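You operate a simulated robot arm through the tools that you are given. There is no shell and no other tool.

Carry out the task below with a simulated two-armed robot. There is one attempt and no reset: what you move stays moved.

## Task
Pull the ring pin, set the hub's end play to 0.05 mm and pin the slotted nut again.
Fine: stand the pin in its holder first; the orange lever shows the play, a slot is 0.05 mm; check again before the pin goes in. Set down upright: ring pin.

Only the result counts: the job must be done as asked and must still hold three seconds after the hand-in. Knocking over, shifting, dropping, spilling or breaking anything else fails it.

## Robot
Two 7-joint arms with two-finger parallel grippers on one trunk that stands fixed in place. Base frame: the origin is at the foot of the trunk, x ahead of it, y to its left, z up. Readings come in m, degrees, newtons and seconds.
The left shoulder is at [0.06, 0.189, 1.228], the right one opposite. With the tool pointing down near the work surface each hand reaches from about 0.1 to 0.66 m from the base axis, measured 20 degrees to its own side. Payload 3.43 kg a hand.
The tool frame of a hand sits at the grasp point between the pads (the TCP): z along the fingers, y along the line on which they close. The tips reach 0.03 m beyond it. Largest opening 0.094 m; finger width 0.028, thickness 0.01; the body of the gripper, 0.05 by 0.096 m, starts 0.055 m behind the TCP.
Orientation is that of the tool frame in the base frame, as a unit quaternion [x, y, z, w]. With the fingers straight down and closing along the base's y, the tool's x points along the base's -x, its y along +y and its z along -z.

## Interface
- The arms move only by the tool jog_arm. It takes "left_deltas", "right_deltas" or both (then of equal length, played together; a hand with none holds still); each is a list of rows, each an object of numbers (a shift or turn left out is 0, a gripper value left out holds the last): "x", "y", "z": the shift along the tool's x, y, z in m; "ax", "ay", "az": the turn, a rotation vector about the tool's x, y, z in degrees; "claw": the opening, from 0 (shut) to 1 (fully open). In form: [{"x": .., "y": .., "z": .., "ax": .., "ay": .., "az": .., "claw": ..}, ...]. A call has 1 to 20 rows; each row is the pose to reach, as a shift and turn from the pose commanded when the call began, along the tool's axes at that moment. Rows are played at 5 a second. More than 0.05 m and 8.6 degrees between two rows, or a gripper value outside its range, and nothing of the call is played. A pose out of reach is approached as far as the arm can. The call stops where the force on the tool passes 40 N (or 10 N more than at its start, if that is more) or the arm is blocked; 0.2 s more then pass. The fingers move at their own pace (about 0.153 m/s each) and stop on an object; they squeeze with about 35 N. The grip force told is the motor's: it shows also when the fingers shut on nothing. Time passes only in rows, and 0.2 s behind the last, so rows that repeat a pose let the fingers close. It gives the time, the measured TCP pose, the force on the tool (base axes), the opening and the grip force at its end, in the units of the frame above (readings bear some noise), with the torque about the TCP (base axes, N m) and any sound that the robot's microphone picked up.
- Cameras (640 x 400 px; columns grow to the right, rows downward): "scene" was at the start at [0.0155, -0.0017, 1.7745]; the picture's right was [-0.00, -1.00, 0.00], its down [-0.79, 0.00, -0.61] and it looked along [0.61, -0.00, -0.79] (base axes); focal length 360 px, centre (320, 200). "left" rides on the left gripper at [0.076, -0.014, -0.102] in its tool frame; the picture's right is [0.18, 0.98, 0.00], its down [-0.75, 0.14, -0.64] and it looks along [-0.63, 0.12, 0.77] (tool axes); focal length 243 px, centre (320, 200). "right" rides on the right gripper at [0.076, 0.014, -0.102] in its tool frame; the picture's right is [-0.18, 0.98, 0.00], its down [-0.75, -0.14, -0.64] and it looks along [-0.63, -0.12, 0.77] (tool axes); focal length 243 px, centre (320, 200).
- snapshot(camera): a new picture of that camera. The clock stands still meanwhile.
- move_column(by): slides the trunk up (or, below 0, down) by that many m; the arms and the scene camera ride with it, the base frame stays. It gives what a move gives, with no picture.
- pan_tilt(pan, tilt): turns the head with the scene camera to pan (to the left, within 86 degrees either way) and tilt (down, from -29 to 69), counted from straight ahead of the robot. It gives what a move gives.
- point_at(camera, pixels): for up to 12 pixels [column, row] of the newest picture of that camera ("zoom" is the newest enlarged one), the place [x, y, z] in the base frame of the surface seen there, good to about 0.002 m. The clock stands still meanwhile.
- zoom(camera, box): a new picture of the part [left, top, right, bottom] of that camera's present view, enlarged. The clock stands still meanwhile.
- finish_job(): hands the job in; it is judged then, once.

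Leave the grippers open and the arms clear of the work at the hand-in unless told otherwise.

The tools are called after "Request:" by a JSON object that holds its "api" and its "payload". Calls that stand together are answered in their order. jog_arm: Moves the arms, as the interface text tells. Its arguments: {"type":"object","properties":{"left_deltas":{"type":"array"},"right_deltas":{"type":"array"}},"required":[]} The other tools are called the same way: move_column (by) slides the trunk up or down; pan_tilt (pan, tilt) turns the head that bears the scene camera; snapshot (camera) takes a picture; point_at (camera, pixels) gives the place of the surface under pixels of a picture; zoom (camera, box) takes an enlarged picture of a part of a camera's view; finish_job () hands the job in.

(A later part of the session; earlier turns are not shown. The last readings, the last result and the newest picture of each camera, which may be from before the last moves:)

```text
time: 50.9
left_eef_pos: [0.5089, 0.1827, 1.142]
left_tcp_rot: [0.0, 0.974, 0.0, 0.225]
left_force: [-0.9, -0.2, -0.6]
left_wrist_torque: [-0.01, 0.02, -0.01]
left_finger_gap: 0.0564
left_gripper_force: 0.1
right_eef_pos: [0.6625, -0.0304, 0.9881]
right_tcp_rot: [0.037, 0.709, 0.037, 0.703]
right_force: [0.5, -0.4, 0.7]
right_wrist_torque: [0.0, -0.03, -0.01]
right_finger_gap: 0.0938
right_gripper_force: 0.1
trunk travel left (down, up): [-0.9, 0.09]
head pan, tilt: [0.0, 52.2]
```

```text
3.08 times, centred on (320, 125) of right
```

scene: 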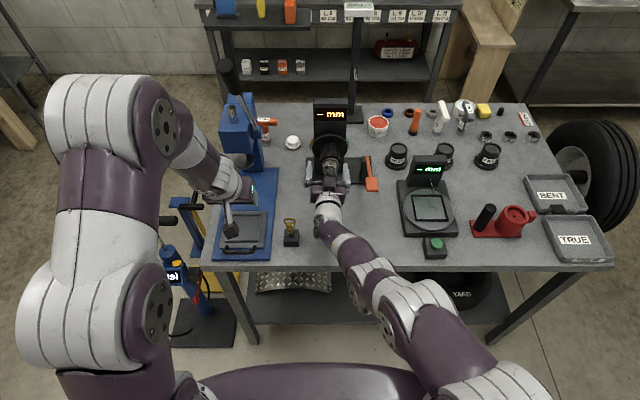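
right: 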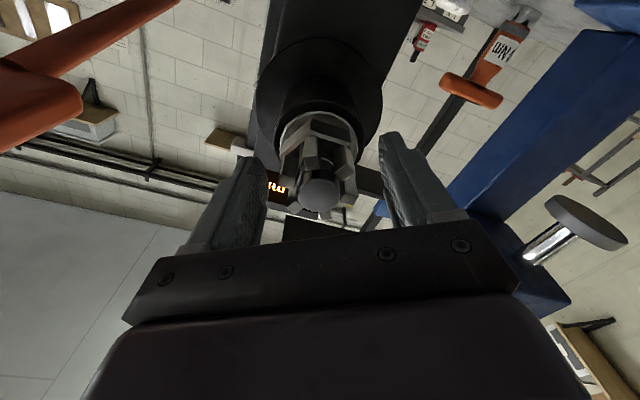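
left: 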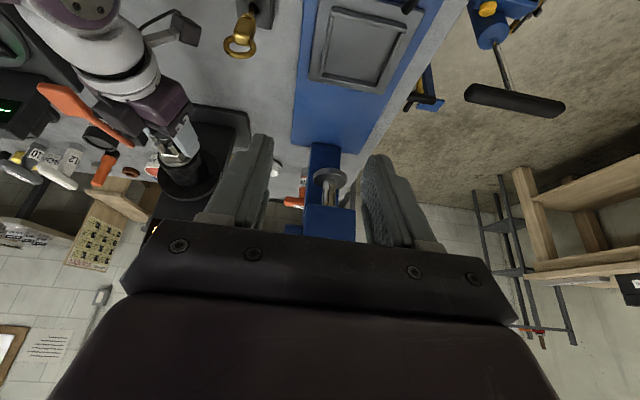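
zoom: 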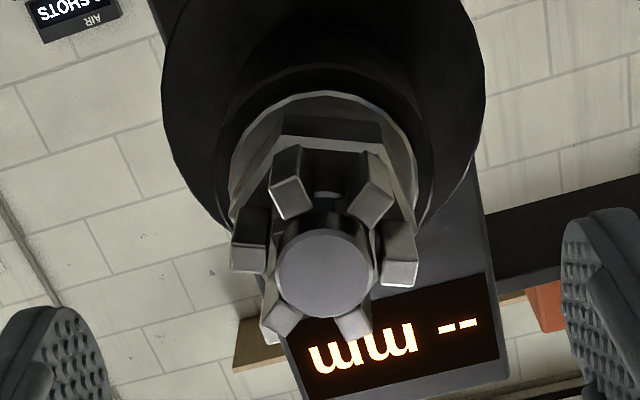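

A hex corner sits about 2.5° left of the top, so the nut has turned about 27.5° and needs about 32.5° more clockwise. I'll roll the hand to -62.5° in free space to take the next flats, then turn from there to -30°.

Request:
{"api": "jog_arm", "payload": {"right_deltas": [{"z": 0.003, "az": -7, "claw": 0.75}, {"z": 0.003, "az": -14}, {"z": 0.003, "az": -21}, {"z": 0.003, "az": -28}, {"z": 0.003, "az": -36}, {"z": 0.003, "az": -44}, {"z": 0.003, "az": -52}, {"z": 0.003, "az": -60}, {"z": 0.003, "az": -68.5}, {"z": 0.003, "az": -68.5}]}}

Request:
{"api": "snapshot", "payload": {"camera": "right"}}

Request:
{"api": "snapshot", "payload": {"camera": "scene"}}

```text
time: 53.0
left_eef_pos: [0.5089, 0.182, 1.1421]
left_tcp_rot: [0.0, 0.974, -0.001, 0.225]
left_force: [0.3, 0.0, -0.8]
left_wrist_torque: [-0.01, -0.03, 0.01]
left_finger_gap: 0.0565
left_gripper_force: 0.0
right_eef_pos: [0.6667, -0.0307, 0.9878]
right_tcp_rot: [-0.37, 0.606, -0.366, 0.602]
right_force: [-0.9, 0.2, 0.2]
right_wrist_torque: [0.01, -0.03, 0.0]
right_finger_gap: 0.0706
right_gripper_force: 0.1
trunk travel left (down, up): [-0.9, 0.09]
head pan, tilt: [0.0, 52.2]
```

```text
taken
```

right: 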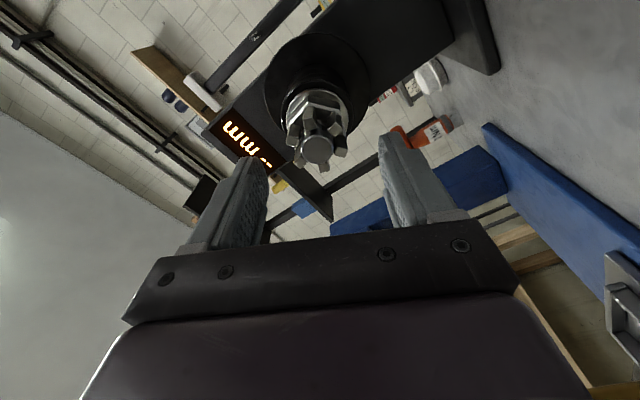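

```text
taken
```

scene: 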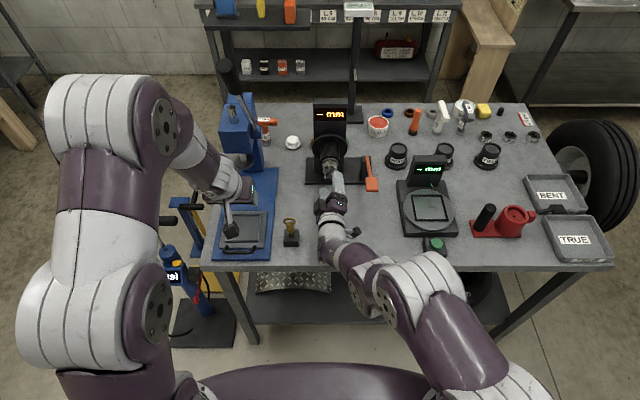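

The hand reached -62.7° cleanly. I'll check alignment with the flats and advance onto the hex.

Request:
{"api": "jog_arm", "payload": {"right_deltas": [{"x": -0.0009, "y": -0.0018, "z": 0.015}, {"x": -0.0009, "y": -0.0018, "z": 0.03}, {"x": -0.0009, "y": -0.0018, "z": 0.04}, {"x": -0.0009, "y": -0.0018, "z": 0.048}, {"x": -0.0009, "y": -0.0018, "z": 0.048}]}}

Request:
{"api": "zoom", "payload": {"camera": "right", "box": [240, 80, 420, 220]}}

Request:
{"api": "zoom", "payload": {"camera": "scene", "box": [310, 140, 355, 185]}}

```text
time: 54.2
left_eef_pos: [0.5092, 0.1827, 1.1413]
left_tcp_rot: [0.0, 0.975, 0.0, 0.224]
left_force: [0.7, 0.4, -0.7]
left_wrist_torque: [0.0, -0.02, -0.01]
left_finger_gap: 0.0565
left_gripper_force: 0.0
right_eef_pos: [0.714, -0.0296, 0.9896]
right_tcp_rot: [-0.368, 0.607, -0.366, 0.602]
right_force: [0.5, 0.4, 0.4]
right_wrist_torque: [0.02, 0.01, -0.03]
right_finger_gap: 0.0707
right_gripper_force: 0.1
trunk travel left (down, up): [-0.9, 0.09]
head pan, tilt: [0.0, 52.2]
```

```text
2.86 times, centred on (330, 150) of right
```

zoom: 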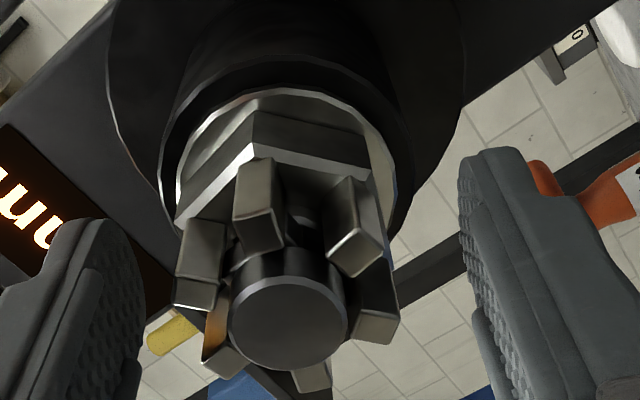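

```text
8.89 times, centred on (332, 162) of scene
```

zoom: 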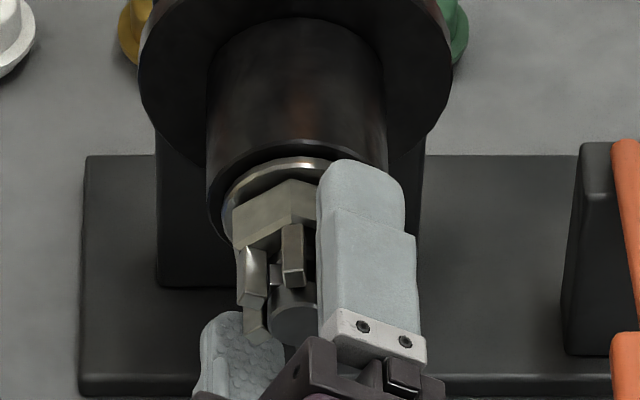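

Compared with the earlier aligned view, the nut sits about 5–8° counter-clockwise of the pads. I'll roll 5° more negative, then close the fingers.

Request:
{"api": "jog_arm", "payload": {"right_deltas": [{"az": -2.5}, {"az": -5}, {"az": -5, "claw": 0.55}, {"az": -5, "claw": 0.48}, {"az": -5, "claw": 0.3}, {"az": -5, "claw": 0.0}, {"az": -5, "claw": 0.0}]}}

Request:
{"api": "zoom", "payload": {"camera": "right", "box": [270, 100, 410, 190]}}

Request:
{"api": "zoom", "payload": {"camera": "scene", "box": [310, 140, 355, 185]}}

```text
time: 55.9
left_eef_pos: [0.5097, 0.1822, 1.1422]
left_tcp_rot: [-0.001, 0.975, 0.0, 0.224]
left_force: [-0.7, -0.1, 0.0]
left_wrist_torque: [0.01, 0.03, 0.03]
left_finger_gap: 0.0562
left_gripper_force: 0.0
right_eef_pos: [0.7151, -0.0308, 0.9893]
right_tcp_rot: [-0.394, 0.59, -0.392, 0.586]
right_force: [1.4, -1.3, 2.4]
right_wrist_torque: [-0.01, -0.41, -0.18]
right_finger_gap: 0.0476
right_gripper_force: 45.0
trunk travel left (down, up): [-0.9, 0.09]
head pan, tilt: [0.0, 52.2]
```

```text
4.44 times, centred on (340, 145) of right
```

zoom: 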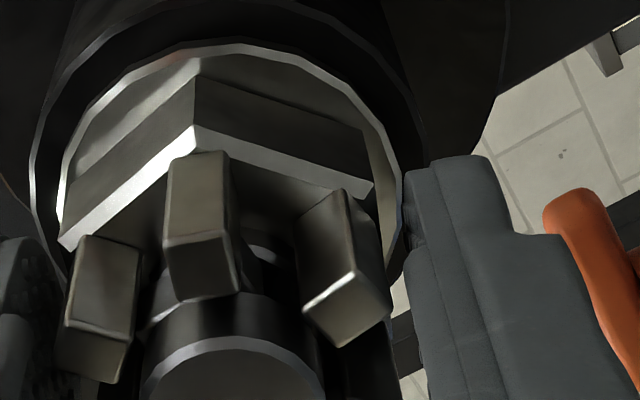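

```text
8.89 times, centred on (332, 162) of scene
```

zoom: 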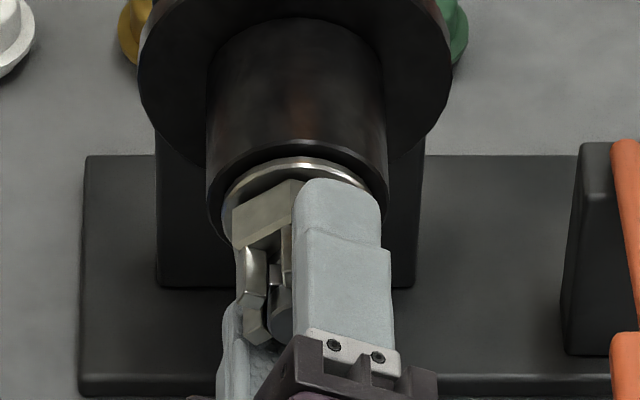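

Now the view matches the aligned one and the gap is the same 0.0476 m, so the flats are flush. The roll is -67.5°, so I'll turn +37.5° to end at -30°.

Request:
{"api": "jog_arm", "payload": {"right_deltas": [{"az": 5}, {"az": 10}, {"az": 15}, {"az": 20}, {"az": 25}, {"az": 30}, {"az": 35}, {"az": 37.5}, {"az": 37.5}]}}

Request:
{"api": "zoom", "payload": {"camera": "scene", "box": [320, 145, 345, 180]}}

Request:
{"api": "zoom", "payload": {"camera": "right", "box": [270, 100, 410, 190]}}

```text
time: 57.9
left_eef_pos: [0.51, 0.1822, 1.1424]
left_tcp_rot: [-0.001, 0.974, 0.0, 0.225]
left_force: [0.4, -0.7, 0.5]
left_wrist_torque: [0.01, -0.01, -0.01]
left_finger_gap: 0.0566
left_gripper_force: 0.0
right_eef_pos: [0.7141, -0.0303, 0.9894]
right_tcp_rot: [-0.184, 0.685, -0.182, 0.681]
right_force: [2.9, -0.9, 4.4]
right_wrist_torque: [0.01, -0.46, -0.06]
right_finger_gap: 0.0476
right_gripper_force: 45.1
trunk travel left (down, up): [-0.9, 0.09]
head pan, tilt: [0.0, 52.2]
```

```text
11.43 times, centred on (332, 162) of scene
```

zoom: 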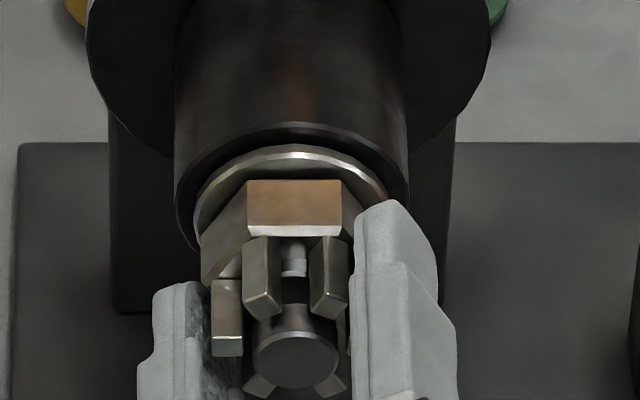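

```text
4.44 times, centred on (340, 145) of right
```

zoom: 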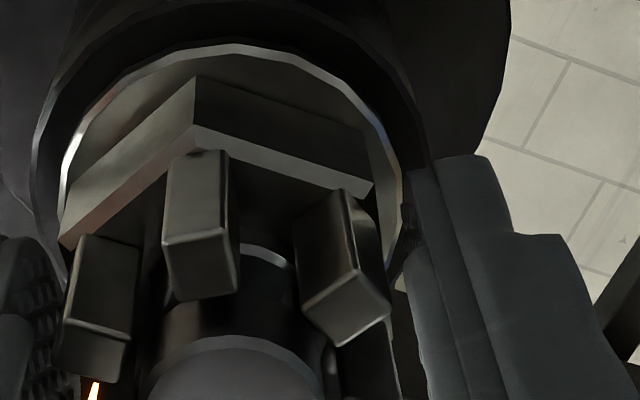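

The slot is back on top, centred over the spindle's hole. I'll open the fingers, back straight off and check the nut again.

Request:
{"api": "jog_arm", "payload": {"right_deltas": [{"claw": 0.55}, {"claw": 0.75}, {"claw": 0.75}, {"z": -0.015}, {"z": -0.03}, {"z": -0.048}, {"z": -0.048}]}}

Request:
{"api": "zoom", "payload": {"camera": "scene", "box": [320, 145, 345, 180]}}

Request:
{"api": "zoom", "payload": {"camera": "right", "box": [270, 60, 380, 190]}}

```text
time: 59.5
left_eef_pos: [0.5101, 0.1828, 1.1425]
left_tcp_rot: [-0.001, 0.974, 0.0, 0.225]
left_force: [-0.1, -0.3, 1.0]
left_wrist_torque: [0.0, 0.02, -0.01]
left_finger_gap: 0.0564
left_gripper_force: 0.0
right_eef_pos: [0.6675, -0.0296, 0.9909]
right_tcp_rot: [-0.183, 0.686, -0.182, 0.68]
right_force: [0.3, -0.3, 0.2]
right_wrist_torque: [0.0, 0.03, 0.0]
right_finger_gap: 0.0709
right_gripper_force: 0.1
trunk travel left (down, up): [-0.9, 0.09]
head pan, tilt: [0.0, 52.2]
```

```text
11.43 times, centred on (332, 162) of scene
```

zoom: 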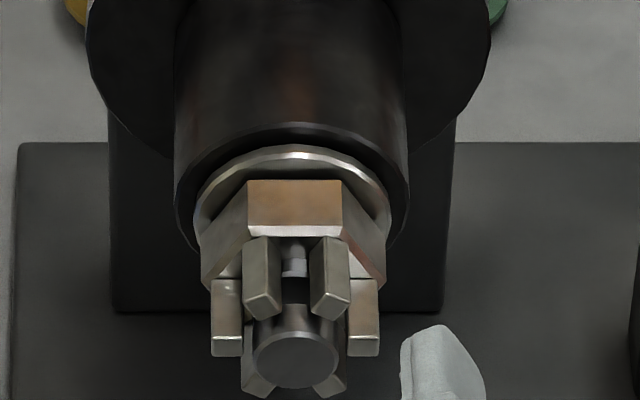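

```text
3.08 times, centred on (325, 125) of right
```

zoom: 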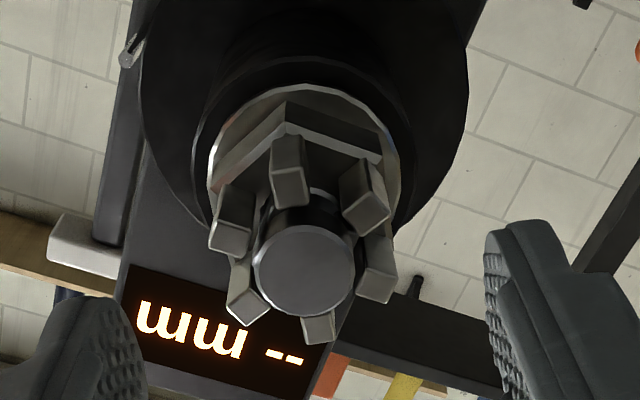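

The nut is symmetric with the slot on top. Next I'll check the play by returning the right hand to its hover over the lever. First I'll unroll the hand.

Request:
{"api": "jog_arm", "payload": {"right_deltas": [{"az": 7.5}, {"az": 15}, {"az": 22.5}, {"az": 30}, {"az": 30}]}}

Request:
{"api": "jog_arm", "payload": {"right_deltas": [{"x": -0.015, "z": -0.005, "ay": 8}, {"x": -0.03, "z": -0.01, "ay": 16}, {"x": -0.045, "z": -0.01, "ay": 24}, {"x": -0.06, "y": -0.03, "z": -0.01, "ay": 32, "claw": 0.0}, {"x": -0.06, "y": -0.065, "z": -0.005, "ay": 39}, {"x": -0.06, "y": -0.1, "z": 0.0, "ay": 45}, {"x": -0.06, "y": -0.121, "z": 0.002, "ay": 45}, {"x": -0.06, "y": -0.121, "z": 0.002, "ay": 45}]}}

Request:
{"api": "snapshot", "payload": {"camera": "scene"}}

```text
time: 60.6
left_eef_pos: [0.5097, 0.1832, 1.1423]
left_tcp_rot: [-0.001, 0.974, 0.001, 0.225]
left_force: [0.3, -0.2, 1.1]
left_wrist_torque: [-0.04, -0.02, 0.01]
left_finger_gap: 0.0565
left_gripper_force: 0.0
right_eef_pos: [0.6664, -0.031, 0.99]
right_tcp_rot: [0.0, 0.71, 0.0, 0.704]
right_force: [-0.4, -0.4, 0.4]
right_wrist_torque: [0.0, -0.02, 0.01]
right_finger_gap: 0.0703
right_gripper_force: 0.0
trunk travel left (down, up): [-0.9, 0.09]
head pan, tilt: [0.0, 52.2]
```

```text
time: 62.5
left_eef_pos: [0.5094, 0.1831, 1.1427]
left_tcp_rot: [-0.001, 0.975, 0.0, 0.224]
left_force: [0.4, 0.0, 0.3]
left_wrist_torque: [-0.03, 0.01, -0.04]
left_finger_gap: 0.0565
left_gripper_force: 0.1
right_eef_pos: [0.6683, -0.1501, 1.0487]
right_tcp_rot: [0.0, 0.926, 0.0, 0.379]
right_force: [0.3, -0.6, 0.3]
right_wrist_torque: [-0.01, 0.0, 0.01]
right_finger_gap: 0.0
right_gripper_force: 32.9
trunk travel left (down, up): [-0.9, 0.09]
head pan, tilt: [0.0, 52.2]
```

```text
taken
```

scene: 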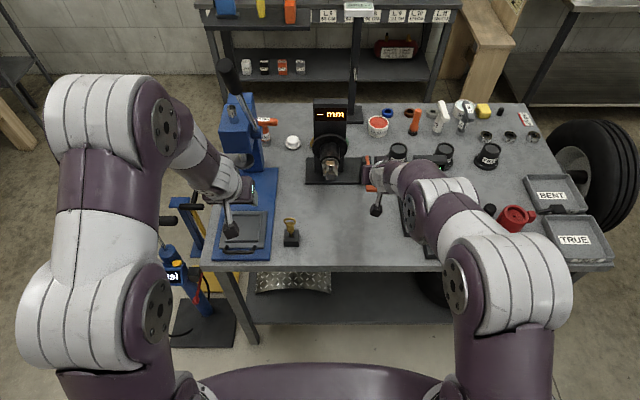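

The shut tips hover over the pad. I'll press down to the same depth as before, about 0.091 m.

Request:
{"api": "jog_arm", "payload": {"right_deltas": [{"x": 0.0105, "z": 0.0105}, {"x": 0.021, "z": 0.021}, {"x": 0.0285, "z": 0.0285}, {"x": 0.036, "z": 0.036}, {"x": 0.0435, "z": 0.0435}, {"x": 0.051, "z": 0.051}, {"x": 0.058, "z": 0.058}, {"x": 0.0645, "z": 0.0645}, {"x": 0.066, "z": 0.066}, {"x": 0.066, "z": 0.066}]}}

Request:
{"api": "zoom", "payload": {"camera": "scene", "box": [310, 90, 390, 190]}}

```text
time: 64.7
left_eef_pos: [0.5076, 0.1824, 1.1417]
left_tcp_rot: [-0.001, 0.974, 0.0, 0.225]
left_force: [0.0, -0.3, 0.2]
left_wrist_torque: [-0.05, -0.03, 0.0]
left_finger_gap: 0.0563
left_gripper_force: 0.1
right_eef_pos: [0.6689, -0.1507, 0.9571]
right_tcp_rot: [0.001, 0.925, -0.001, 0.379]
right_force: [0.4, -0.8, 7.2]
right_wrist_torque: [0.01, -0.12, -0.03]
right_finger_gap: 0.0
right_gripper_force: 32.6
trunk travel left (down, up): [-0.9, 0.09]
head pan, tilt: [0.0, 52.2]
```

```text
4.00 times, centred on (350, 140) of scene
```

zoom: 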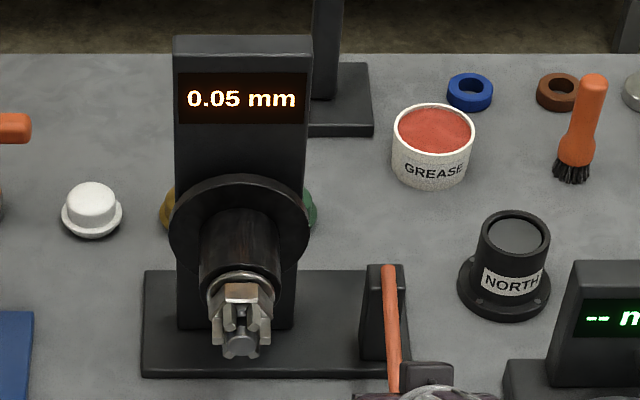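

The display reads 0.05 mm, as wanted. I'll release the lever and move the right hand back and aside, where its camera can still watch the nut.

Request:
{"api": "jog_arm", "payload": {"right_deltas": [{"x": -0.01, "z": -0.01}, {"x": -0.02, "z": -0.02}, {"x": -0.03, "z": -0.03}, {"x": -0.045, "z": -0.045}, {"x": -0.06, "z": -0.06}, {"x": -0.068, "z": -0.068}, {"x": -0.055, "y": -0.02, "z": -0.1}, {"x": -0.055, "y": -0.04, "z": -0.125}, {"x": -0.055, "y": -0.045, "z": -0.125, "claw": 0.6}]}}

Request:
{"api": "snapshot", "payload": {"camera": "right"}}

Request:
{"api": "zoom", "payload": {"camera": "scene", "box": [310, 90, 390, 190]}}

```text
time: 66.7
left_eef_pos: [0.5117, 0.1834, 1.1412]
left_tcp_rot: [-0.001, 0.974, 0.0, 0.225]
left_force: [0.0, 0.8, -0.1]
left_wrist_torque: [0.0, 0.04, 0.01]
left_finger_gap: 0.0562
left_gripper_force: 0.1
right_eef_pos: [0.6192, -0.1973, 1.0834]
right_tcp_rot: [-0.001, 0.925, -0.001, 0.379]
right_force: [-0.1, 0.9, -0.8]
right_wrist_torque: [0.02, 0.04, -0.05]
right_finger_gap: 0.0565
right_gripper_force: 0.1
trunk travel left (down, up): [-0.9, 0.09]
head pan, tilt: [0.0, 52.2]
```

```text
taken
```

right: 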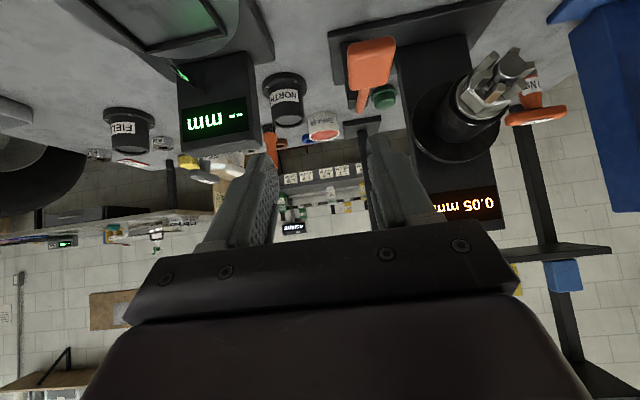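

```text
4.00 times, centred on (350, 140) of scene
```

zoom: 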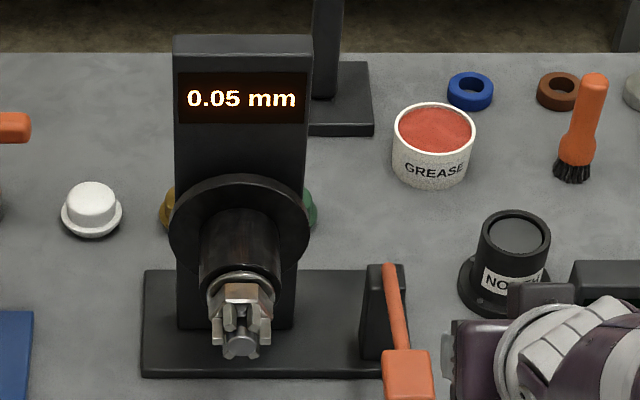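

The display still shows 0.05 mm and the right camera has a clear view of the nut. Now the left hand returns above the pin with the same 30° pitch as before.

Request:
{"api": "jog_arm", "payload": {"left_deltas": [{"x": -0.003, "y": -0.02, "z": 0.02, "ay": -7}, {"x": -0.006, "y": -0.04, "z": 0.04, "ay": -14}, {"x": -0.009, "y": -0.06, "z": 0.062, "ay": -21}, {"x": -0.012, "y": -0.08, "z": 0.085, "ay": -28}, {"x": -0.0124, "y": -0.099, "z": 0.1072, "ay": -34.1}, {"x": -0.0124, "y": -0.099, "z": 0.1072, "ay": -34.1}]}}

Request:
{"api": "jog_arm", "payload": {"left_deltas": [{"claw": 0.6}]}}

Request:
{"api": "snapshot", "payload": {"camera": "left"}}

```text
time: 68.0
left_eef_pos: [0.5675, 0.0848, 1.0518]
left_tcp_rot: [-0.001, 0.865, 0.0, 0.501]
left_force: [0.3, 0.1, 0.2]
left_wrist_torque: [-0.02, -0.01, 0.01]
left_finger_gap: 0.0566
left_gripper_force: 0.1
left hand out of reach, approached as far as the arm can: row 3
right_eef_pos: [0.6191, -0.1962, 1.0846]
right_tcp_rot: [0.0, 0.925, 0.0, 0.379]
right_force: [0.3, 0.5, 0.1]
right_wrist_torque: [0.01, 0.01, 0.03]
right_finger_gap: 0.0565
right_gripper_force: 0.0
trunk travel left (down, up): [-0.9, 0.09]
head pan, tilt: [0.0, 52.2]
```

```text
time: 68.5
left_eef_pos: [0.5679, 0.0834, 1.0515]
left_tcp_rot: [0.0, 0.865, 0.0, 0.501]
left_force: [-0.2, -0.5, 0.1]
left_wrist_torque: [-0.02, 0.02, 0.0]
left_finger_gap: 0.0564
left_gripper_force: 0.1
right_eef_pos: [0.619, -0.1961, 1.0834]
right_tcp_rot: [0.0, 0.926, 0.0, 0.379]
right_force: [-0.5, -0.1, -0.1]
right_wrist_torque: [-0.01, 0.02, 0.01]
right_finger_gap: 0.0566
right_gripper_force: 0.0
trunk travel left (down, up): [-0.9, 0.09]
head pan, tilt: [0.0, 52.2]
```

```text
taken
```

left: 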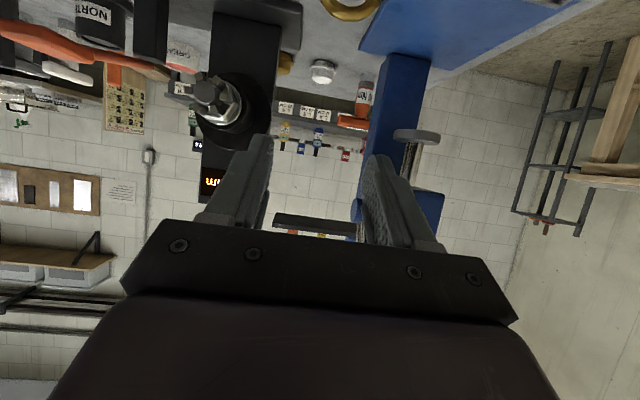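

The ring shows at the top of the view, between the fingers. I'll go straight down 0.122 m over the tab, open.

Request:
{"api": "jog_arm", "payload": {"left_deltas": [{"x": 0.0177, "z": 0.0102}, {"x": 0.0354, "z": 0.0204}, {"x": 0.053, "z": 0.0306}, {"x": 0.0707, "z": 0.0408}, {"x": 0.0884, "z": 0.051}, {"x": 0.1061, "z": 0.0612}, {"x": 0.1061, "z": 0.0612}]}}

Request:
{"api": "snapshot", "payload": {"camera": "left"}}

```text
time: 70.0
left_eef_pos: [0.5667, 0.0839, 0.9292]
left_tcp_rot: [0.0, 0.866, 0.0, 0.501]
left_force: [-0.5, 0.4, -0.5]
left_wrist_torque: [-0.03, 0.0, 0.01]
left_finger_gap: 0.0563
left_gripper_force: 0.1
right_eef_pos: [0.6194, -0.1976, 1.0849]
right_tcp_rot: [0.0, 0.925, 0.0, 0.379]
right_force: [0.1, -0.1, -0.6]
right_wrist_torque: [0.03, 0.02, 0.05]
right_finger_gap: 0.0565
right_gripper_force: 0.2
trunk travel left (down, up): [-0.9, 0.09]
head pan, tilt: [0.0, 52.2]
```

```text
taken
```

left: 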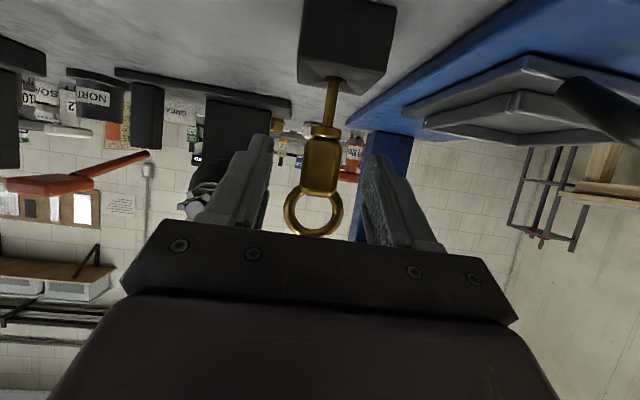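

The view matches the one at release. I'll close on the tab.

Request:
{"api": "jog_arm", "payload": {"left_deltas": [{"claw": 0.4}, {"claw": 0.3}, {"claw": 0.2}, {"claw": 0.0}, {"claw": 0.0}, {"claw": 0.0}]}}

Request:
{"api": "snapshot", "payload": {"camera": "left"}}

```text
time: 71.5
left_eef_pos: [0.5685, 0.0825, 0.9285]
left_tcp_rot: [-0.001, 0.865, 0.001, 0.502]
left_force: [2.6, 0.1, 9.0]
left_wrist_torque: [-0.02, -0.34, -0.02]
left_finger_gap: 0.0211
left_gripper_force: 35.0
right_eef_pos: [0.6187, -0.1976, 1.0855]
right_tcp_rot: [0.0, 0.925, 0.0, 0.38]
right_force: [-0.2, 0.4, -0.2]
right_wrist_torque: [0.0, 0.02, 0.02]
right_finger_gap: 0.0562
right_gripper_force: 0.0
trunk travel left (down, up): [-0.9, 0.09]
head pan, tilt: [0.0, 52.2]
```

```text
taken
```

left: 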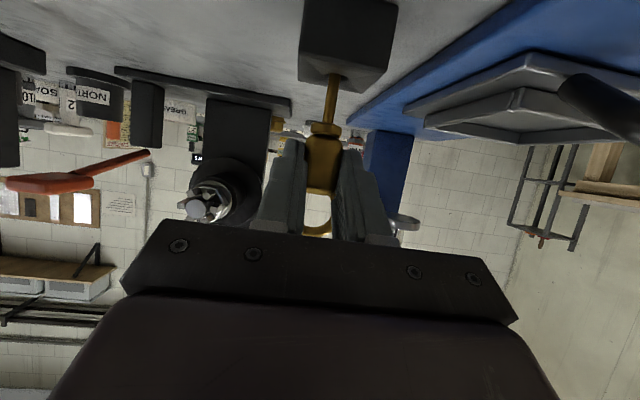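

The pin is gripped at 0.0211 m. I'll lift it straight up 0.12 m and measure how it hangs.

Request:
{"api": "jog_arm", "payload": {"left_deltas": [{"x": -0.00866, "z": -0.005}, {"x": -0.0173, "z": -0.01}, {"x": -0.0346, "z": -0.02}, {"x": -0.052, "z": -0.03}, {"x": -0.0693, "z": -0.04}, {"x": -0.0866, "z": -0.05}, {"x": -0.104, "z": -0.06}, {"x": -0.104, "z": -0.06}]}}

Request:
{"api": "snapshot", "payload": {"camera": "left"}}

Request:
{"api": "zoom", "payload": {"camera": "left", "box": [280, 10, 380, 180]}}

```text
time: 73.2
left_eef_pos: [0.5674, 0.0836, 1.0477]
left_tcp_rot: [0.0, 0.866, 0.0, 0.5]
left_force: [-0.5, 0.3, -1.0]
left_wrist_torque: [0.01, 0.0, -0.03]
left_finger_gap: 0.0209
left_gripper_force: 34.7
right_eef_pos: [0.6191, -0.1977, 1.0833]
right_tcp_rot: [-0.001, 0.925, 0.0, 0.379]
right_force: [0.6, -0.1, -0.5]
right_wrist_torque: [0.0, -0.01, -0.03]
right_finger_gap: 0.0566
right_gripper_force: 0.1
trunk travel left (down, up): [-0.9, 0.09]
head pan, tilt: [0.0, 52.2]
```

```text
taken
```

left: 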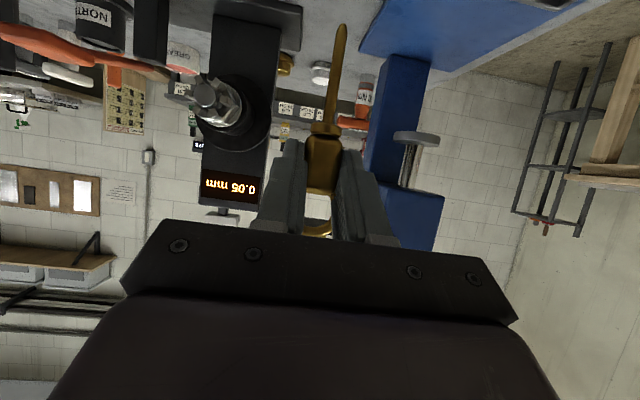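

```text
2.35 times, centred on (330, 95) of left
```

zoom: 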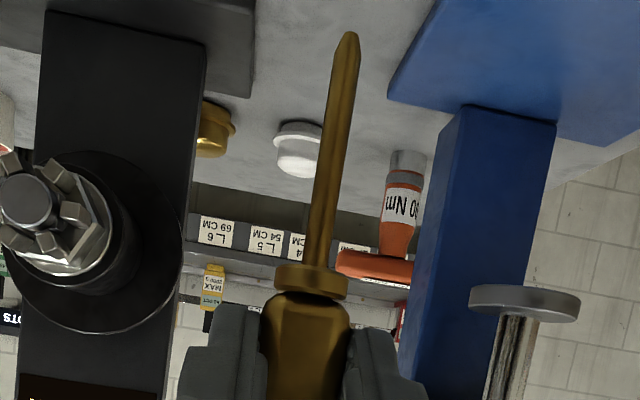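

The pin hangs nearly as before. I'll measure its tip and stem for tilt.

Request:
{"api": "point_at", "payload": {"camera": "left", "pixels": [[343, 28], [341, 45], [337, 65], [333, 90], [329, 110], [325, 128], [323, 150]]}}

Request:
{"api": "point_at", "payload": {"camera": "zoom", "pixels": [[347, 40], [341, 90], [331, 150], [323, 200], [315, 250], [310, 283]]}}

```text
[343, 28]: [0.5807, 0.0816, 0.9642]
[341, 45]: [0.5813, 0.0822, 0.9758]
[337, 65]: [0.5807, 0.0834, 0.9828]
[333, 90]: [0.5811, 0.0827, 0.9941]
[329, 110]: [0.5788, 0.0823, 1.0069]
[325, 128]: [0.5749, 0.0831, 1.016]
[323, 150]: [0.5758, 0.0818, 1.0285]
```

```text
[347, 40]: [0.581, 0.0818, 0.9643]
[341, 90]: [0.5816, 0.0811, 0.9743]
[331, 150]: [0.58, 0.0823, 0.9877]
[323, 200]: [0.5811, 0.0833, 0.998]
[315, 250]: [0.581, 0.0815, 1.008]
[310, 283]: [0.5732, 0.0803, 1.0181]
```

The tilt is about 1°, with the tip some 1.5 mm towards -y. I'll carry the pin to a hover above the nut, first forward, then up, then over the slot.

Request:
{"api": "jog_arm", "payload": {"left_deltas": [{"x": -0.013, "y": -0.021, "z": 0.0163}, {"x": -0.026, "y": -0.042, "z": 0.0327}, {"x": -0.039, "y": -0.063, "z": 0.049}, {"x": -0.052, "y": -0.0836, "z": 0.0654}, {"x": -0.07, "y": -0.093, "z": 0.056}, {"x": -0.09, "y": -0.103, "z": 0.047}, {"x": -0.1107, "y": -0.112, "z": 0.0372}, {"x": -0.1195, "y": -0.1122, "z": 0.0525}, {"x": -0.1283, "y": -0.1124, "z": 0.0678}, {"x": -0.1372, "y": -0.1124, "z": 0.0831}, {"x": -0.1372, "y": -0.1124, "z": 0.0831}]}}

Request:
{"api": "snapshot", "payload": {"camera": "left"}}

Request:
{"api": "snapshot", "payload": {"camera": "right"}}

```text
time: 75.7
left_eef_pos: [0.7091, -0.0286, 1.1266]
left_tcp_rot: [-0.001, 0.865, 0.001, 0.501]
left_force: [0.8, -0.3, -1.4]
left_wrist_torque: [0.0, -0.02, 0.0]
left_finger_gap: 0.0209
left_gripper_force: 35.2
right_eef_pos: [0.6194, -0.1981, 1.0852]
right_tcp_rot: [0.0, 0.925, -0.001, 0.379]
right_force: [-0.3, -0.3, 0.4]
right_wrist_torque: [0.0, -0.01, -0.02]
right_finger_gap: 0.0564
right_gripper_force: 0.1
trunk travel left (down, up): [-0.9, 0.09]
head pan, tilt: [0.0, 52.2]
```

```text
taken
```

left: 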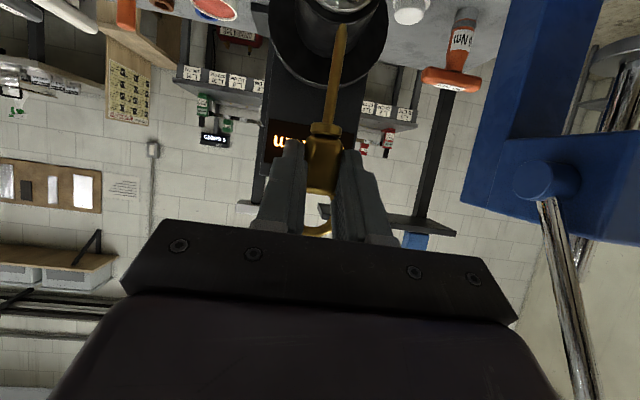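

```text
taken
```

right: 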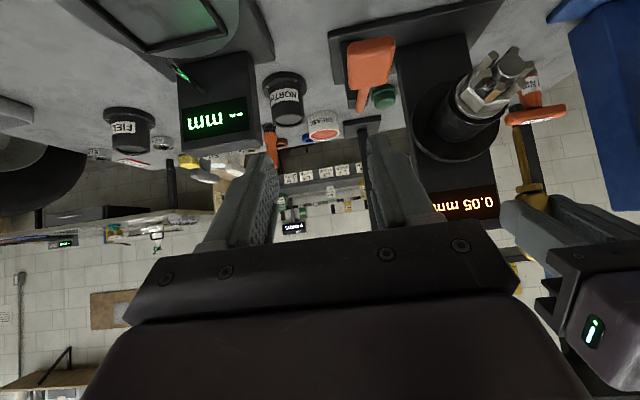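

Both the nut and the pin tip are visible in the right camera. I'll zoom there and measure the slot, the hole and the tip together.

Request:
{"api": "zoom", "payload": {"camera": "right", "box": [440, 40, 570, 210]}}

Request:
{"api": "zoom", "payload": {"camera": "right", "box": [465, 40, 545, 150]}}

```text
2.35 times, centred on (505, 125) of right
```

zoom: 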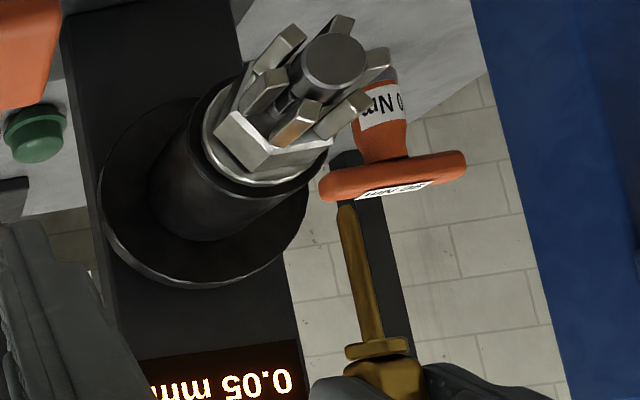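

```text
3.64 times, centred on (505, 95) of right
```

zoom: 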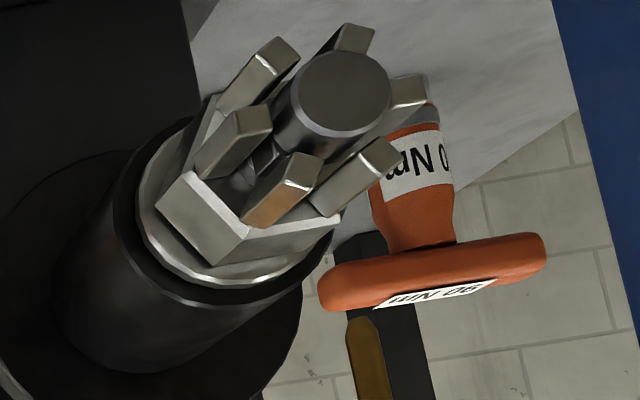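

Request:
{"api": "point_at", "payload": {"camera": "zoom", "pixels": [[363, 325], [366, 350], [370, 380], [342, 92], [255, 115], [303, 163], [256, 160], [243, 150], [293, 200], [390, 150], [410, 85], [265, 50]]}}

Request:
{"api": "point_at", "payload": {"camera": "left", "pixels": [[341, 30], [338, 55], [334, 85], [330, 110]]}}

```text
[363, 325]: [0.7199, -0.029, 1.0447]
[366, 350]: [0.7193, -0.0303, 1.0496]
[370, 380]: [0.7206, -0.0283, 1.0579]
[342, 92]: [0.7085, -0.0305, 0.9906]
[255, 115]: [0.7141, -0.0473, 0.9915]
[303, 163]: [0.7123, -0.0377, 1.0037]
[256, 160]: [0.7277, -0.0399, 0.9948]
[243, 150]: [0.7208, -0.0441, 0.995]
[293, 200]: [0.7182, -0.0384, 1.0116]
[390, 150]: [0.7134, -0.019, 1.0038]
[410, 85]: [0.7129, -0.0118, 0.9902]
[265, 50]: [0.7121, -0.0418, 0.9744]
```

```text
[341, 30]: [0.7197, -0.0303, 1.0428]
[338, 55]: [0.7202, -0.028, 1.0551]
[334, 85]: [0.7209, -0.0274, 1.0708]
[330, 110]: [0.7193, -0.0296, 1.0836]
```

By these readings the stem is about 2 mm nearer to me than at the pull. I'll cross-check with the scene camera against the ring positions measured at the start.

Request:
{"api": "zoom", "payload": {"camera": "scene", "box": [300, 110, 370, 180]}}

Request:
{"api": "zoom", "payload": {"camera": "left", "box": [300, 0, 380, 60]}}

```text
5.71 times, centred on (335, 145) of scene
```

zoom: 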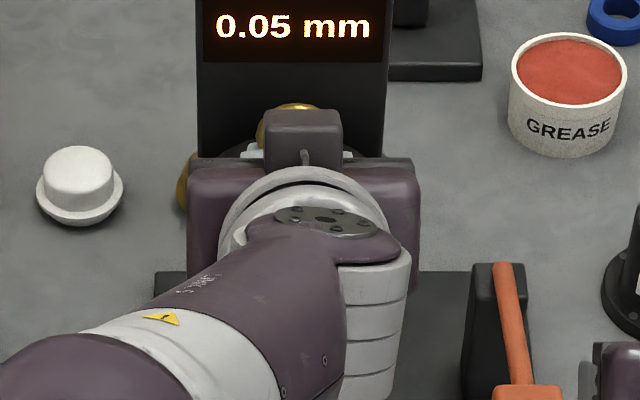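

```text
6.67 times, centred on (340, 30) of left
```

zoom: 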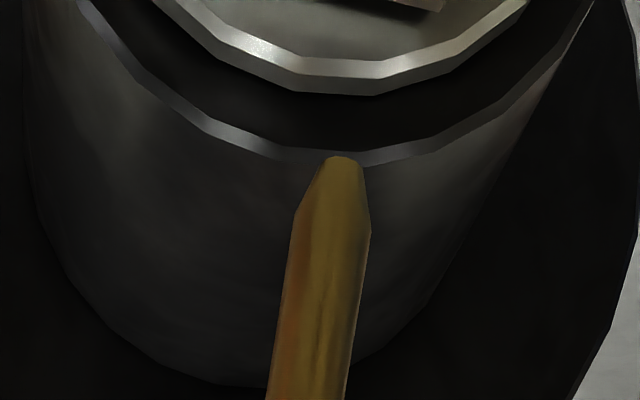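

Request:
{"api": "point_at", "payload": {"camera": "zoom", "pixels": [[340, 165], [330, 220], [345, 75], [350, 95]]}}

Request:
{"api": "zoom", "payload": {"camera": "scene", "box": [320, 120, 345, 140]}}

```text
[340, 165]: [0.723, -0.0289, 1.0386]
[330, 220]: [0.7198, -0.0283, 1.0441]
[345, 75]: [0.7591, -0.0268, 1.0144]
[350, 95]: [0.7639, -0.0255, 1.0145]
```

```text
16.00 times, centred on (332, 130) of scene
```

zoom: 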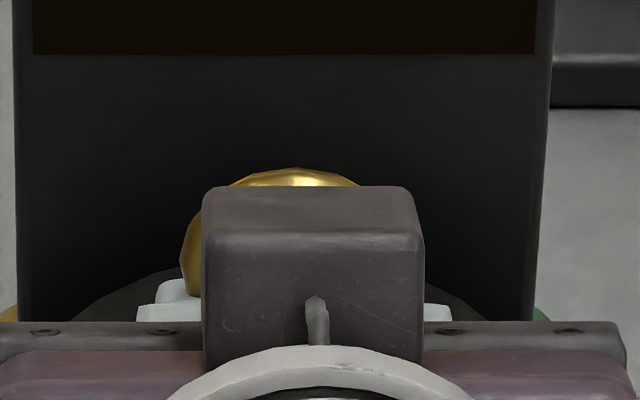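

Request:
{"api": "point_at", "payload": {"camera": "zoom", "pixels": [[295, 175], [310, 182], [270, 177], [192, 230], [190, 260], [195, 280], [340, 180], [240, 180]]}}

```text
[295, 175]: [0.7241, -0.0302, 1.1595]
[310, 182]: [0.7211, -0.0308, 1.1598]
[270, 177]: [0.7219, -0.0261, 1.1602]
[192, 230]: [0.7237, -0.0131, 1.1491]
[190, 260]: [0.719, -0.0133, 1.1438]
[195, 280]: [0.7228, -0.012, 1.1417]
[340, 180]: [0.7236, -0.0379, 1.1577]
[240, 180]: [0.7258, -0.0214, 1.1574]
```

The ring's x matches the start, while the tip leans about 1° towards -y. I'll take a denser set of stem points from the left camera to average out the noise.

Request:
{"api": "zoom", "payload": {"camera": "left", "box": [290, 15, 370, 135]}}

Request:
{"api": "point_at", "payload": {"camera": "left", "pixels": [[340, 34], [340, 40], [339, 46], [338, 52], [337, 58], [336, 64], [336, 70], [335, 76], [334, 82], [333, 88], [332, 94], [331, 100]]}}

Request:
{"api": "point_at", "payload": {"camera": "right", "pixels": [[520, 134], [520, 138], [521, 142], [522, 146], [523, 150], [524, 156], [525, 162], [526, 168], [527, 172], [528, 178]]}}

```text
3.33 times, centred on (330, 75) of left
```

zoom: 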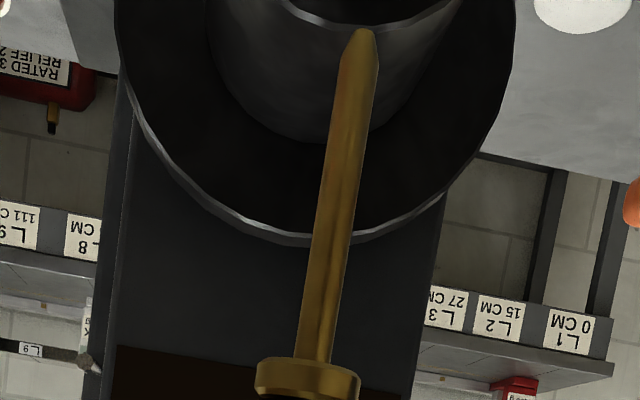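

```text
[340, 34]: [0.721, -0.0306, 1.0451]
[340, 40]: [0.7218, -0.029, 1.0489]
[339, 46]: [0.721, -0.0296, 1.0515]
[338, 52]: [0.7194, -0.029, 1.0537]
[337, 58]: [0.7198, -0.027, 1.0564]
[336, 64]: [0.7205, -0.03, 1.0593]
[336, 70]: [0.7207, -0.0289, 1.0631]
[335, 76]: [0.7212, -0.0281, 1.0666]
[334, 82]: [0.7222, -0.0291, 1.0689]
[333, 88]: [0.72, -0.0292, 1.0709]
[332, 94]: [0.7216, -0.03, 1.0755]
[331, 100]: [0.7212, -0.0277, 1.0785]
```

```text
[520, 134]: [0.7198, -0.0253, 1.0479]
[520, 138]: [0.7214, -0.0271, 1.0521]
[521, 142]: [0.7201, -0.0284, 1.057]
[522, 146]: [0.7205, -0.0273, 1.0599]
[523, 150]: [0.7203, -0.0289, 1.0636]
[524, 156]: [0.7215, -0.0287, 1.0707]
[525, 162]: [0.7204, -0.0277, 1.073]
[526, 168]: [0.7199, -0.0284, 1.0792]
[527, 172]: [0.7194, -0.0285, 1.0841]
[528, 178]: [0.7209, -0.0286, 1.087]
```

Averaged, the stem is about 1 mm short in x and 1–2 mm off in y, with a lean of about 1°. I'll correct that (+1 mm x, -2 mm y, 1.1° roll about x) and lower 30 mm to just above the lugs.

Request:
{"api": "jog_arm", "payload": {"left_deltas": [{"x": -0.0005, "y": -0.002, "z": 0.0009, "ax": -0.55, "az": 0.95}, {"x": 0.0082, "y": -0.002, "z": 0.0059, "ax": -0.55, "az": 0.95}, {"x": 0.0168, "y": -0.002, "z": 0.0109, "ax": -0.55, "az": 0.95}, {"x": 0.0255, "y": -0.002, "z": 0.0159, "ax": -0.55, "az": 0.95}, {"x": 0.0255, "y": -0.002, "z": 0.0159, "ax": -0.55, "az": 0.95}]}}

Request:
{"api": "zoom", "payload": {"camera": "right", "box": [465, 40, 545, 150]}}

Request:
{"api": "zoom", "payload": {"camera": "left", "box": [290, 10, 390, 120]}}

```text
time: 76.8
left_eef_pos: [0.7092, -0.0309, 1.0971]
left_tcp_rot: [0.004, 0.866, 0.009, 0.501]
left_force: [0.6, 0.7, -0.5]
left_wrist_torque: [0.02, 0.02, 0.02]
left_finger_gap: 0.021
left_gripper_force: 35.5
right_eef_pos: [0.6178, -0.1969, 1.0842]
right_tcp_rot: [0.0, 0.925, -0.001, 0.379]
right_force: [0.1, 0.2, -0.7]
right_wrist_torque: [-0.02, -0.03, 0.02]
right_finger_gap: 0.0564
right_gripper_force: 0.1
trunk travel left (down, up): [-0.9, 0.09]
head pan, tilt: [0.0, 52.2]
```

```text
3.64 times, centred on (505, 95) of right
```

zoom: 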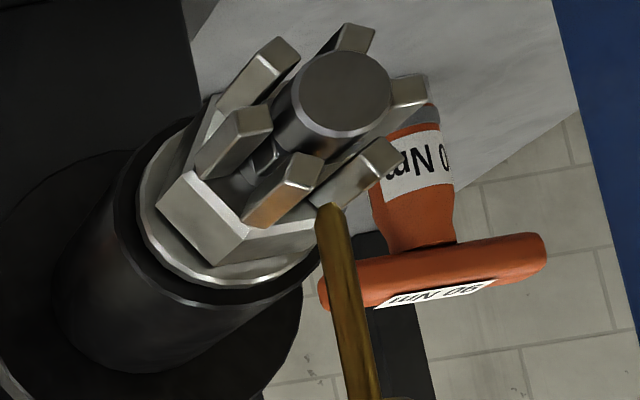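

```text
3.64 times, centred on (340, 65) of left
```

zoom: 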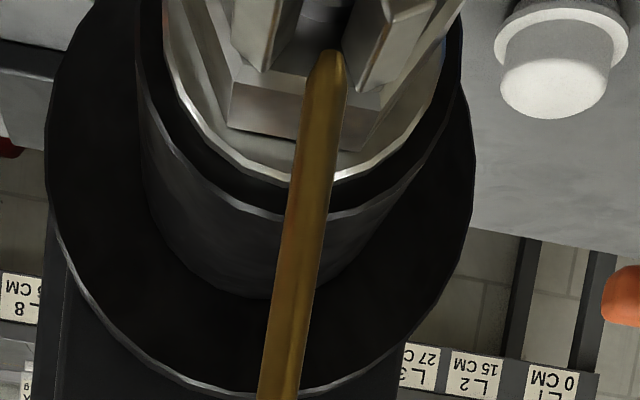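

The tip is between the two top lugs in the left view. I'll zoom closer.

Request:
{"api": "zoom", "payload": {"camera": "left", "box": [315, 15, 360, 45]}}

Request:
{"api": "zoom", "payload": {"camera": "right", "box": [485, 55, 530, 105]}}

```text
13.33 times, centred on (338, 30) of left
```

zoom: 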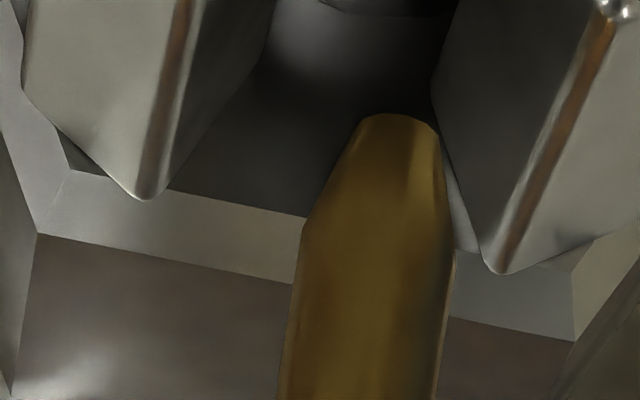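

```text
8.00 times, centred on (508, 80) of right
```

zoom: 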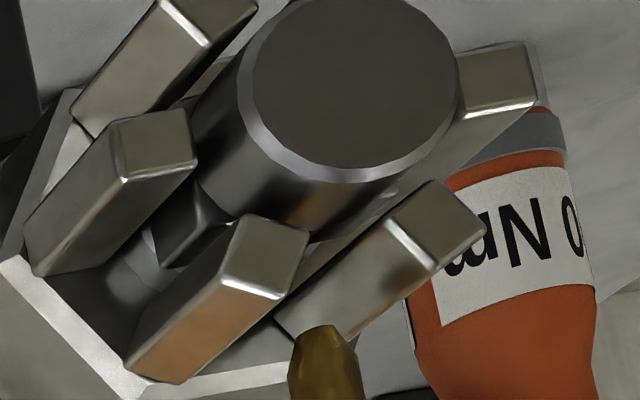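

Request:
{"api": "zoom", "payload": {"camera": "left", "box": [315, 15, 360, 45]}}

Request:
{"api": "point_at", "payload": {"camera": "zoom", "pixels": [[150, 185], [495, 255], [185, 120], [450, 100], [60, 100], [600, 200], [400, 120], [385, 160], [375, 220], [370, 280], [365, 340], [390, 135]]}}

Request:
{"api": "point_at", "payload": {"camera": "zoom", "pixels": [[38, 235], [572, 342], [300, 100], [250, 130], [140, 190], [505, 262], [230, 170], [470, 230], [120, 260], [520, 345]]}}

```text
13.33 times, centred on (338, 30) of left
```

zoom: 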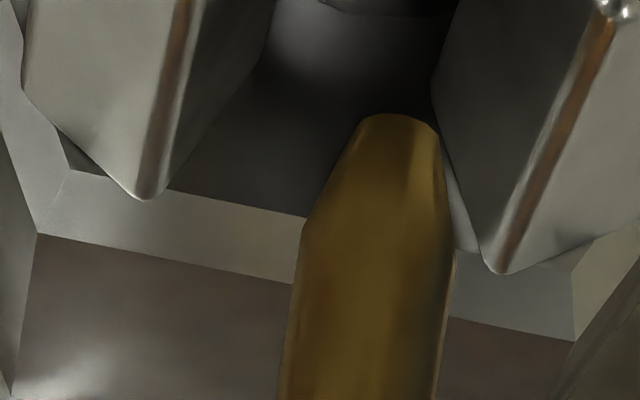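

```text
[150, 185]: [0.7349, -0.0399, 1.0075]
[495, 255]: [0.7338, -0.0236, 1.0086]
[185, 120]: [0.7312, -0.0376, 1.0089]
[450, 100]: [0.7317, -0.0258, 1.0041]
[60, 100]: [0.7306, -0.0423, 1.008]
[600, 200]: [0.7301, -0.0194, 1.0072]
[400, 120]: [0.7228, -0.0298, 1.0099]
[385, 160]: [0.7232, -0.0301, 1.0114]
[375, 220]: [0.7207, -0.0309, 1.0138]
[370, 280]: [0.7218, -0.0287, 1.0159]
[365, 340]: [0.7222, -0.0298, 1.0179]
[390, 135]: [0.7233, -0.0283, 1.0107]
```

```text
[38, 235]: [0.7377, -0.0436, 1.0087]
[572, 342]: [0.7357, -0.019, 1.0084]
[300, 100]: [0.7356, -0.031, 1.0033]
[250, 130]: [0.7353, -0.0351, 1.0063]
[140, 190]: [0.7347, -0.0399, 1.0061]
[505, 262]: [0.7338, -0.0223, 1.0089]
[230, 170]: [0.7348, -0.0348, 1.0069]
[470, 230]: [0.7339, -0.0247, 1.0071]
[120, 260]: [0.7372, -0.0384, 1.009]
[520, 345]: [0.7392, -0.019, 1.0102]
```

The slot's middle is at y≈-0.0315 in this camera and the pin is at about -0.0297. In x it matches the original seat. I'll shift -1.4 mm in y and lower 14 mm, watching the force.

Request:
{"api": "jog_arm", "payload": {"left_deltas": [{"y": -0.0014}, {"x": 0.0035, "y": -0.0014, "z": 0.002}, {"x": 0.0069, "y": -0.0014, "z": 0.004}, {"x": 0.0095, "y": -0.0014, "z": 0.0055}, {"x": 0.0121, "y": -0.0014, "z": 0.007}, {"x": 0.0121, "y": -0.0014, "z": 0.007}]}}

Request:
{"api": "zoom", "payload": {"camera": "left", "box": [300, 20, 370, 70]}}

Request:
{"api": "zoom", "payload": {"camera": "right", "box": [480, 50, 540, 110]}}

```text
time: 78.2
left_eef_pos: [0.7103, -0.0314, 1.0822]
left_tcp_rot: [0.004, 0.865, 0.008, 0.501]
left_force: [-0.1, 0.3, -1.0]
left_wrist_torque: [0.01, 0.04, -0.01]
left_finger_gap: 0.0207
left_gripper_force: 35.0
right_eef_pos: [0.6185, -0.1958, 1.0851]
right_tcp_rot: [-0.001, 0.925, 0.0, 0.379]
right_force: [0.3, 0.4, -0.2]
right_wrist_torque: [0.0, 0.03, 0.0]
right_finger_gap: 0.0563
right_gripper_force: 0.1
trunk travel left (down, up): [-0.9, 0.09]
head pan, tilt: [0.0, 52.2]
```

```text
8.00 times, centred on (335, 45) of left
```

zoom: 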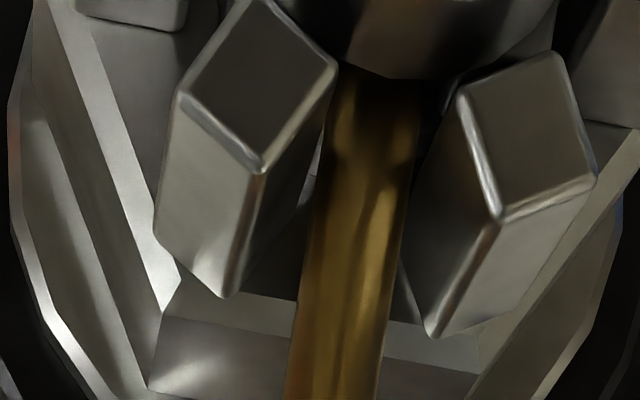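

```text
6.67 times, centred on (510, 80) of right
```

zoom: 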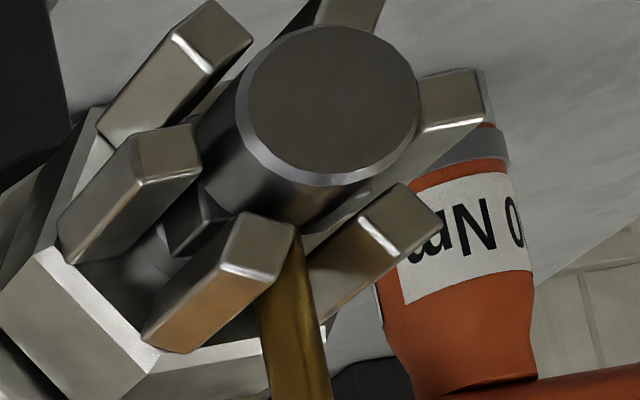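

The pin is in the slot and its tip is about to enter the spindle's hole, with no force. I'll lower another 8 mm slowly.

Request:
{"api": "jog_arm", "payload": {"left_deltas": [{"x": 0.0017, "z": 0.001}, {"x": 0.0035, "z": 0.002}, {"x": 0.0052, "z": 0.003}, {"x": 0.0069, "z": 0.004}, {"x": 0.0069, "z": 0.004}]}}

```text
time: 79.5
left_eef_pos: [0.7102, -0.0315, 1.0748]
left_tcp_rot: [0.004, 0.865, 0.009, 0.501]
left_force: [-1.2, -0.4, -0.8]
left_wrist_torque: [0.02, -0.02, 0.0]
left_finger_gap: 0.0207
left_gripper_force: 34.5
right_eef_pos: [0.6187, -0.1971, 1.0841]
right_tcp_rot: [0.0, 0.926, 0.0, 0.379]
right_force: [0.9, -0.6, 0.5]
right_wrist_torque: [0.05, -0.03, 0.01]
right_finger_gap: 0.0563
right_gripper_force: 0.1
trunk travel left (down, up): [-0.9, 0.09]
head pan, tilt: [0.0, 52.2]
```

Still no resistance and the tip is inside the spindle. I'll go on another 12 mm.

Request:
{"api": "jog_arm", "payload": {"left_deltas": [{"x": 0.0026, "z": 0.0015}, {"x": 0.0052, "z": 0.003}, {"x": 0.0078, "z": 0.0045}, {"x": 0.0104, "z": 0.006}, {"x": 0.0104, "z": 0.006}]}}

Request:
{"api": "snapshot", "payload": {"camera": "left"}}

```text
time: 80.7
left_eef_pos: [0.7094, -0.0317, 1.0609]
left_tcp_rot: [0.004, 0.865, 0.009, 0.501]
left_force: [-0.3, -0.1, -0.3]
left_wrist_torque: [-0.01, 0.02, -0.02]
left_finger_gap: 0.0208
left_gripper_force: 35.2
right_eef_pos: [0.6194, -0.1965, 1.084]
right_tcp_rot: [-0.001, 0.926, 0.0, 0.379]
right_force: [0.1, -0.2, 0.4]
right_wrist_torque: [0.0, 0.03, 0.0]
right_finger_gap: 0.0563
right_gripper_force: 0.1
trunk travel left (down, up): [-0.9, 0.09]
head pan, tilt: [0.0, 52.2]
```

```text
taken
```

left: 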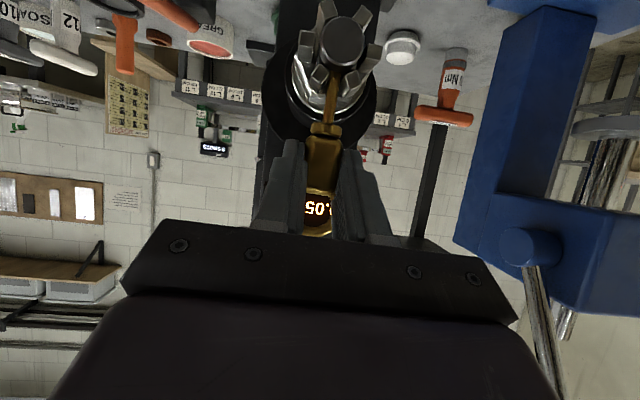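

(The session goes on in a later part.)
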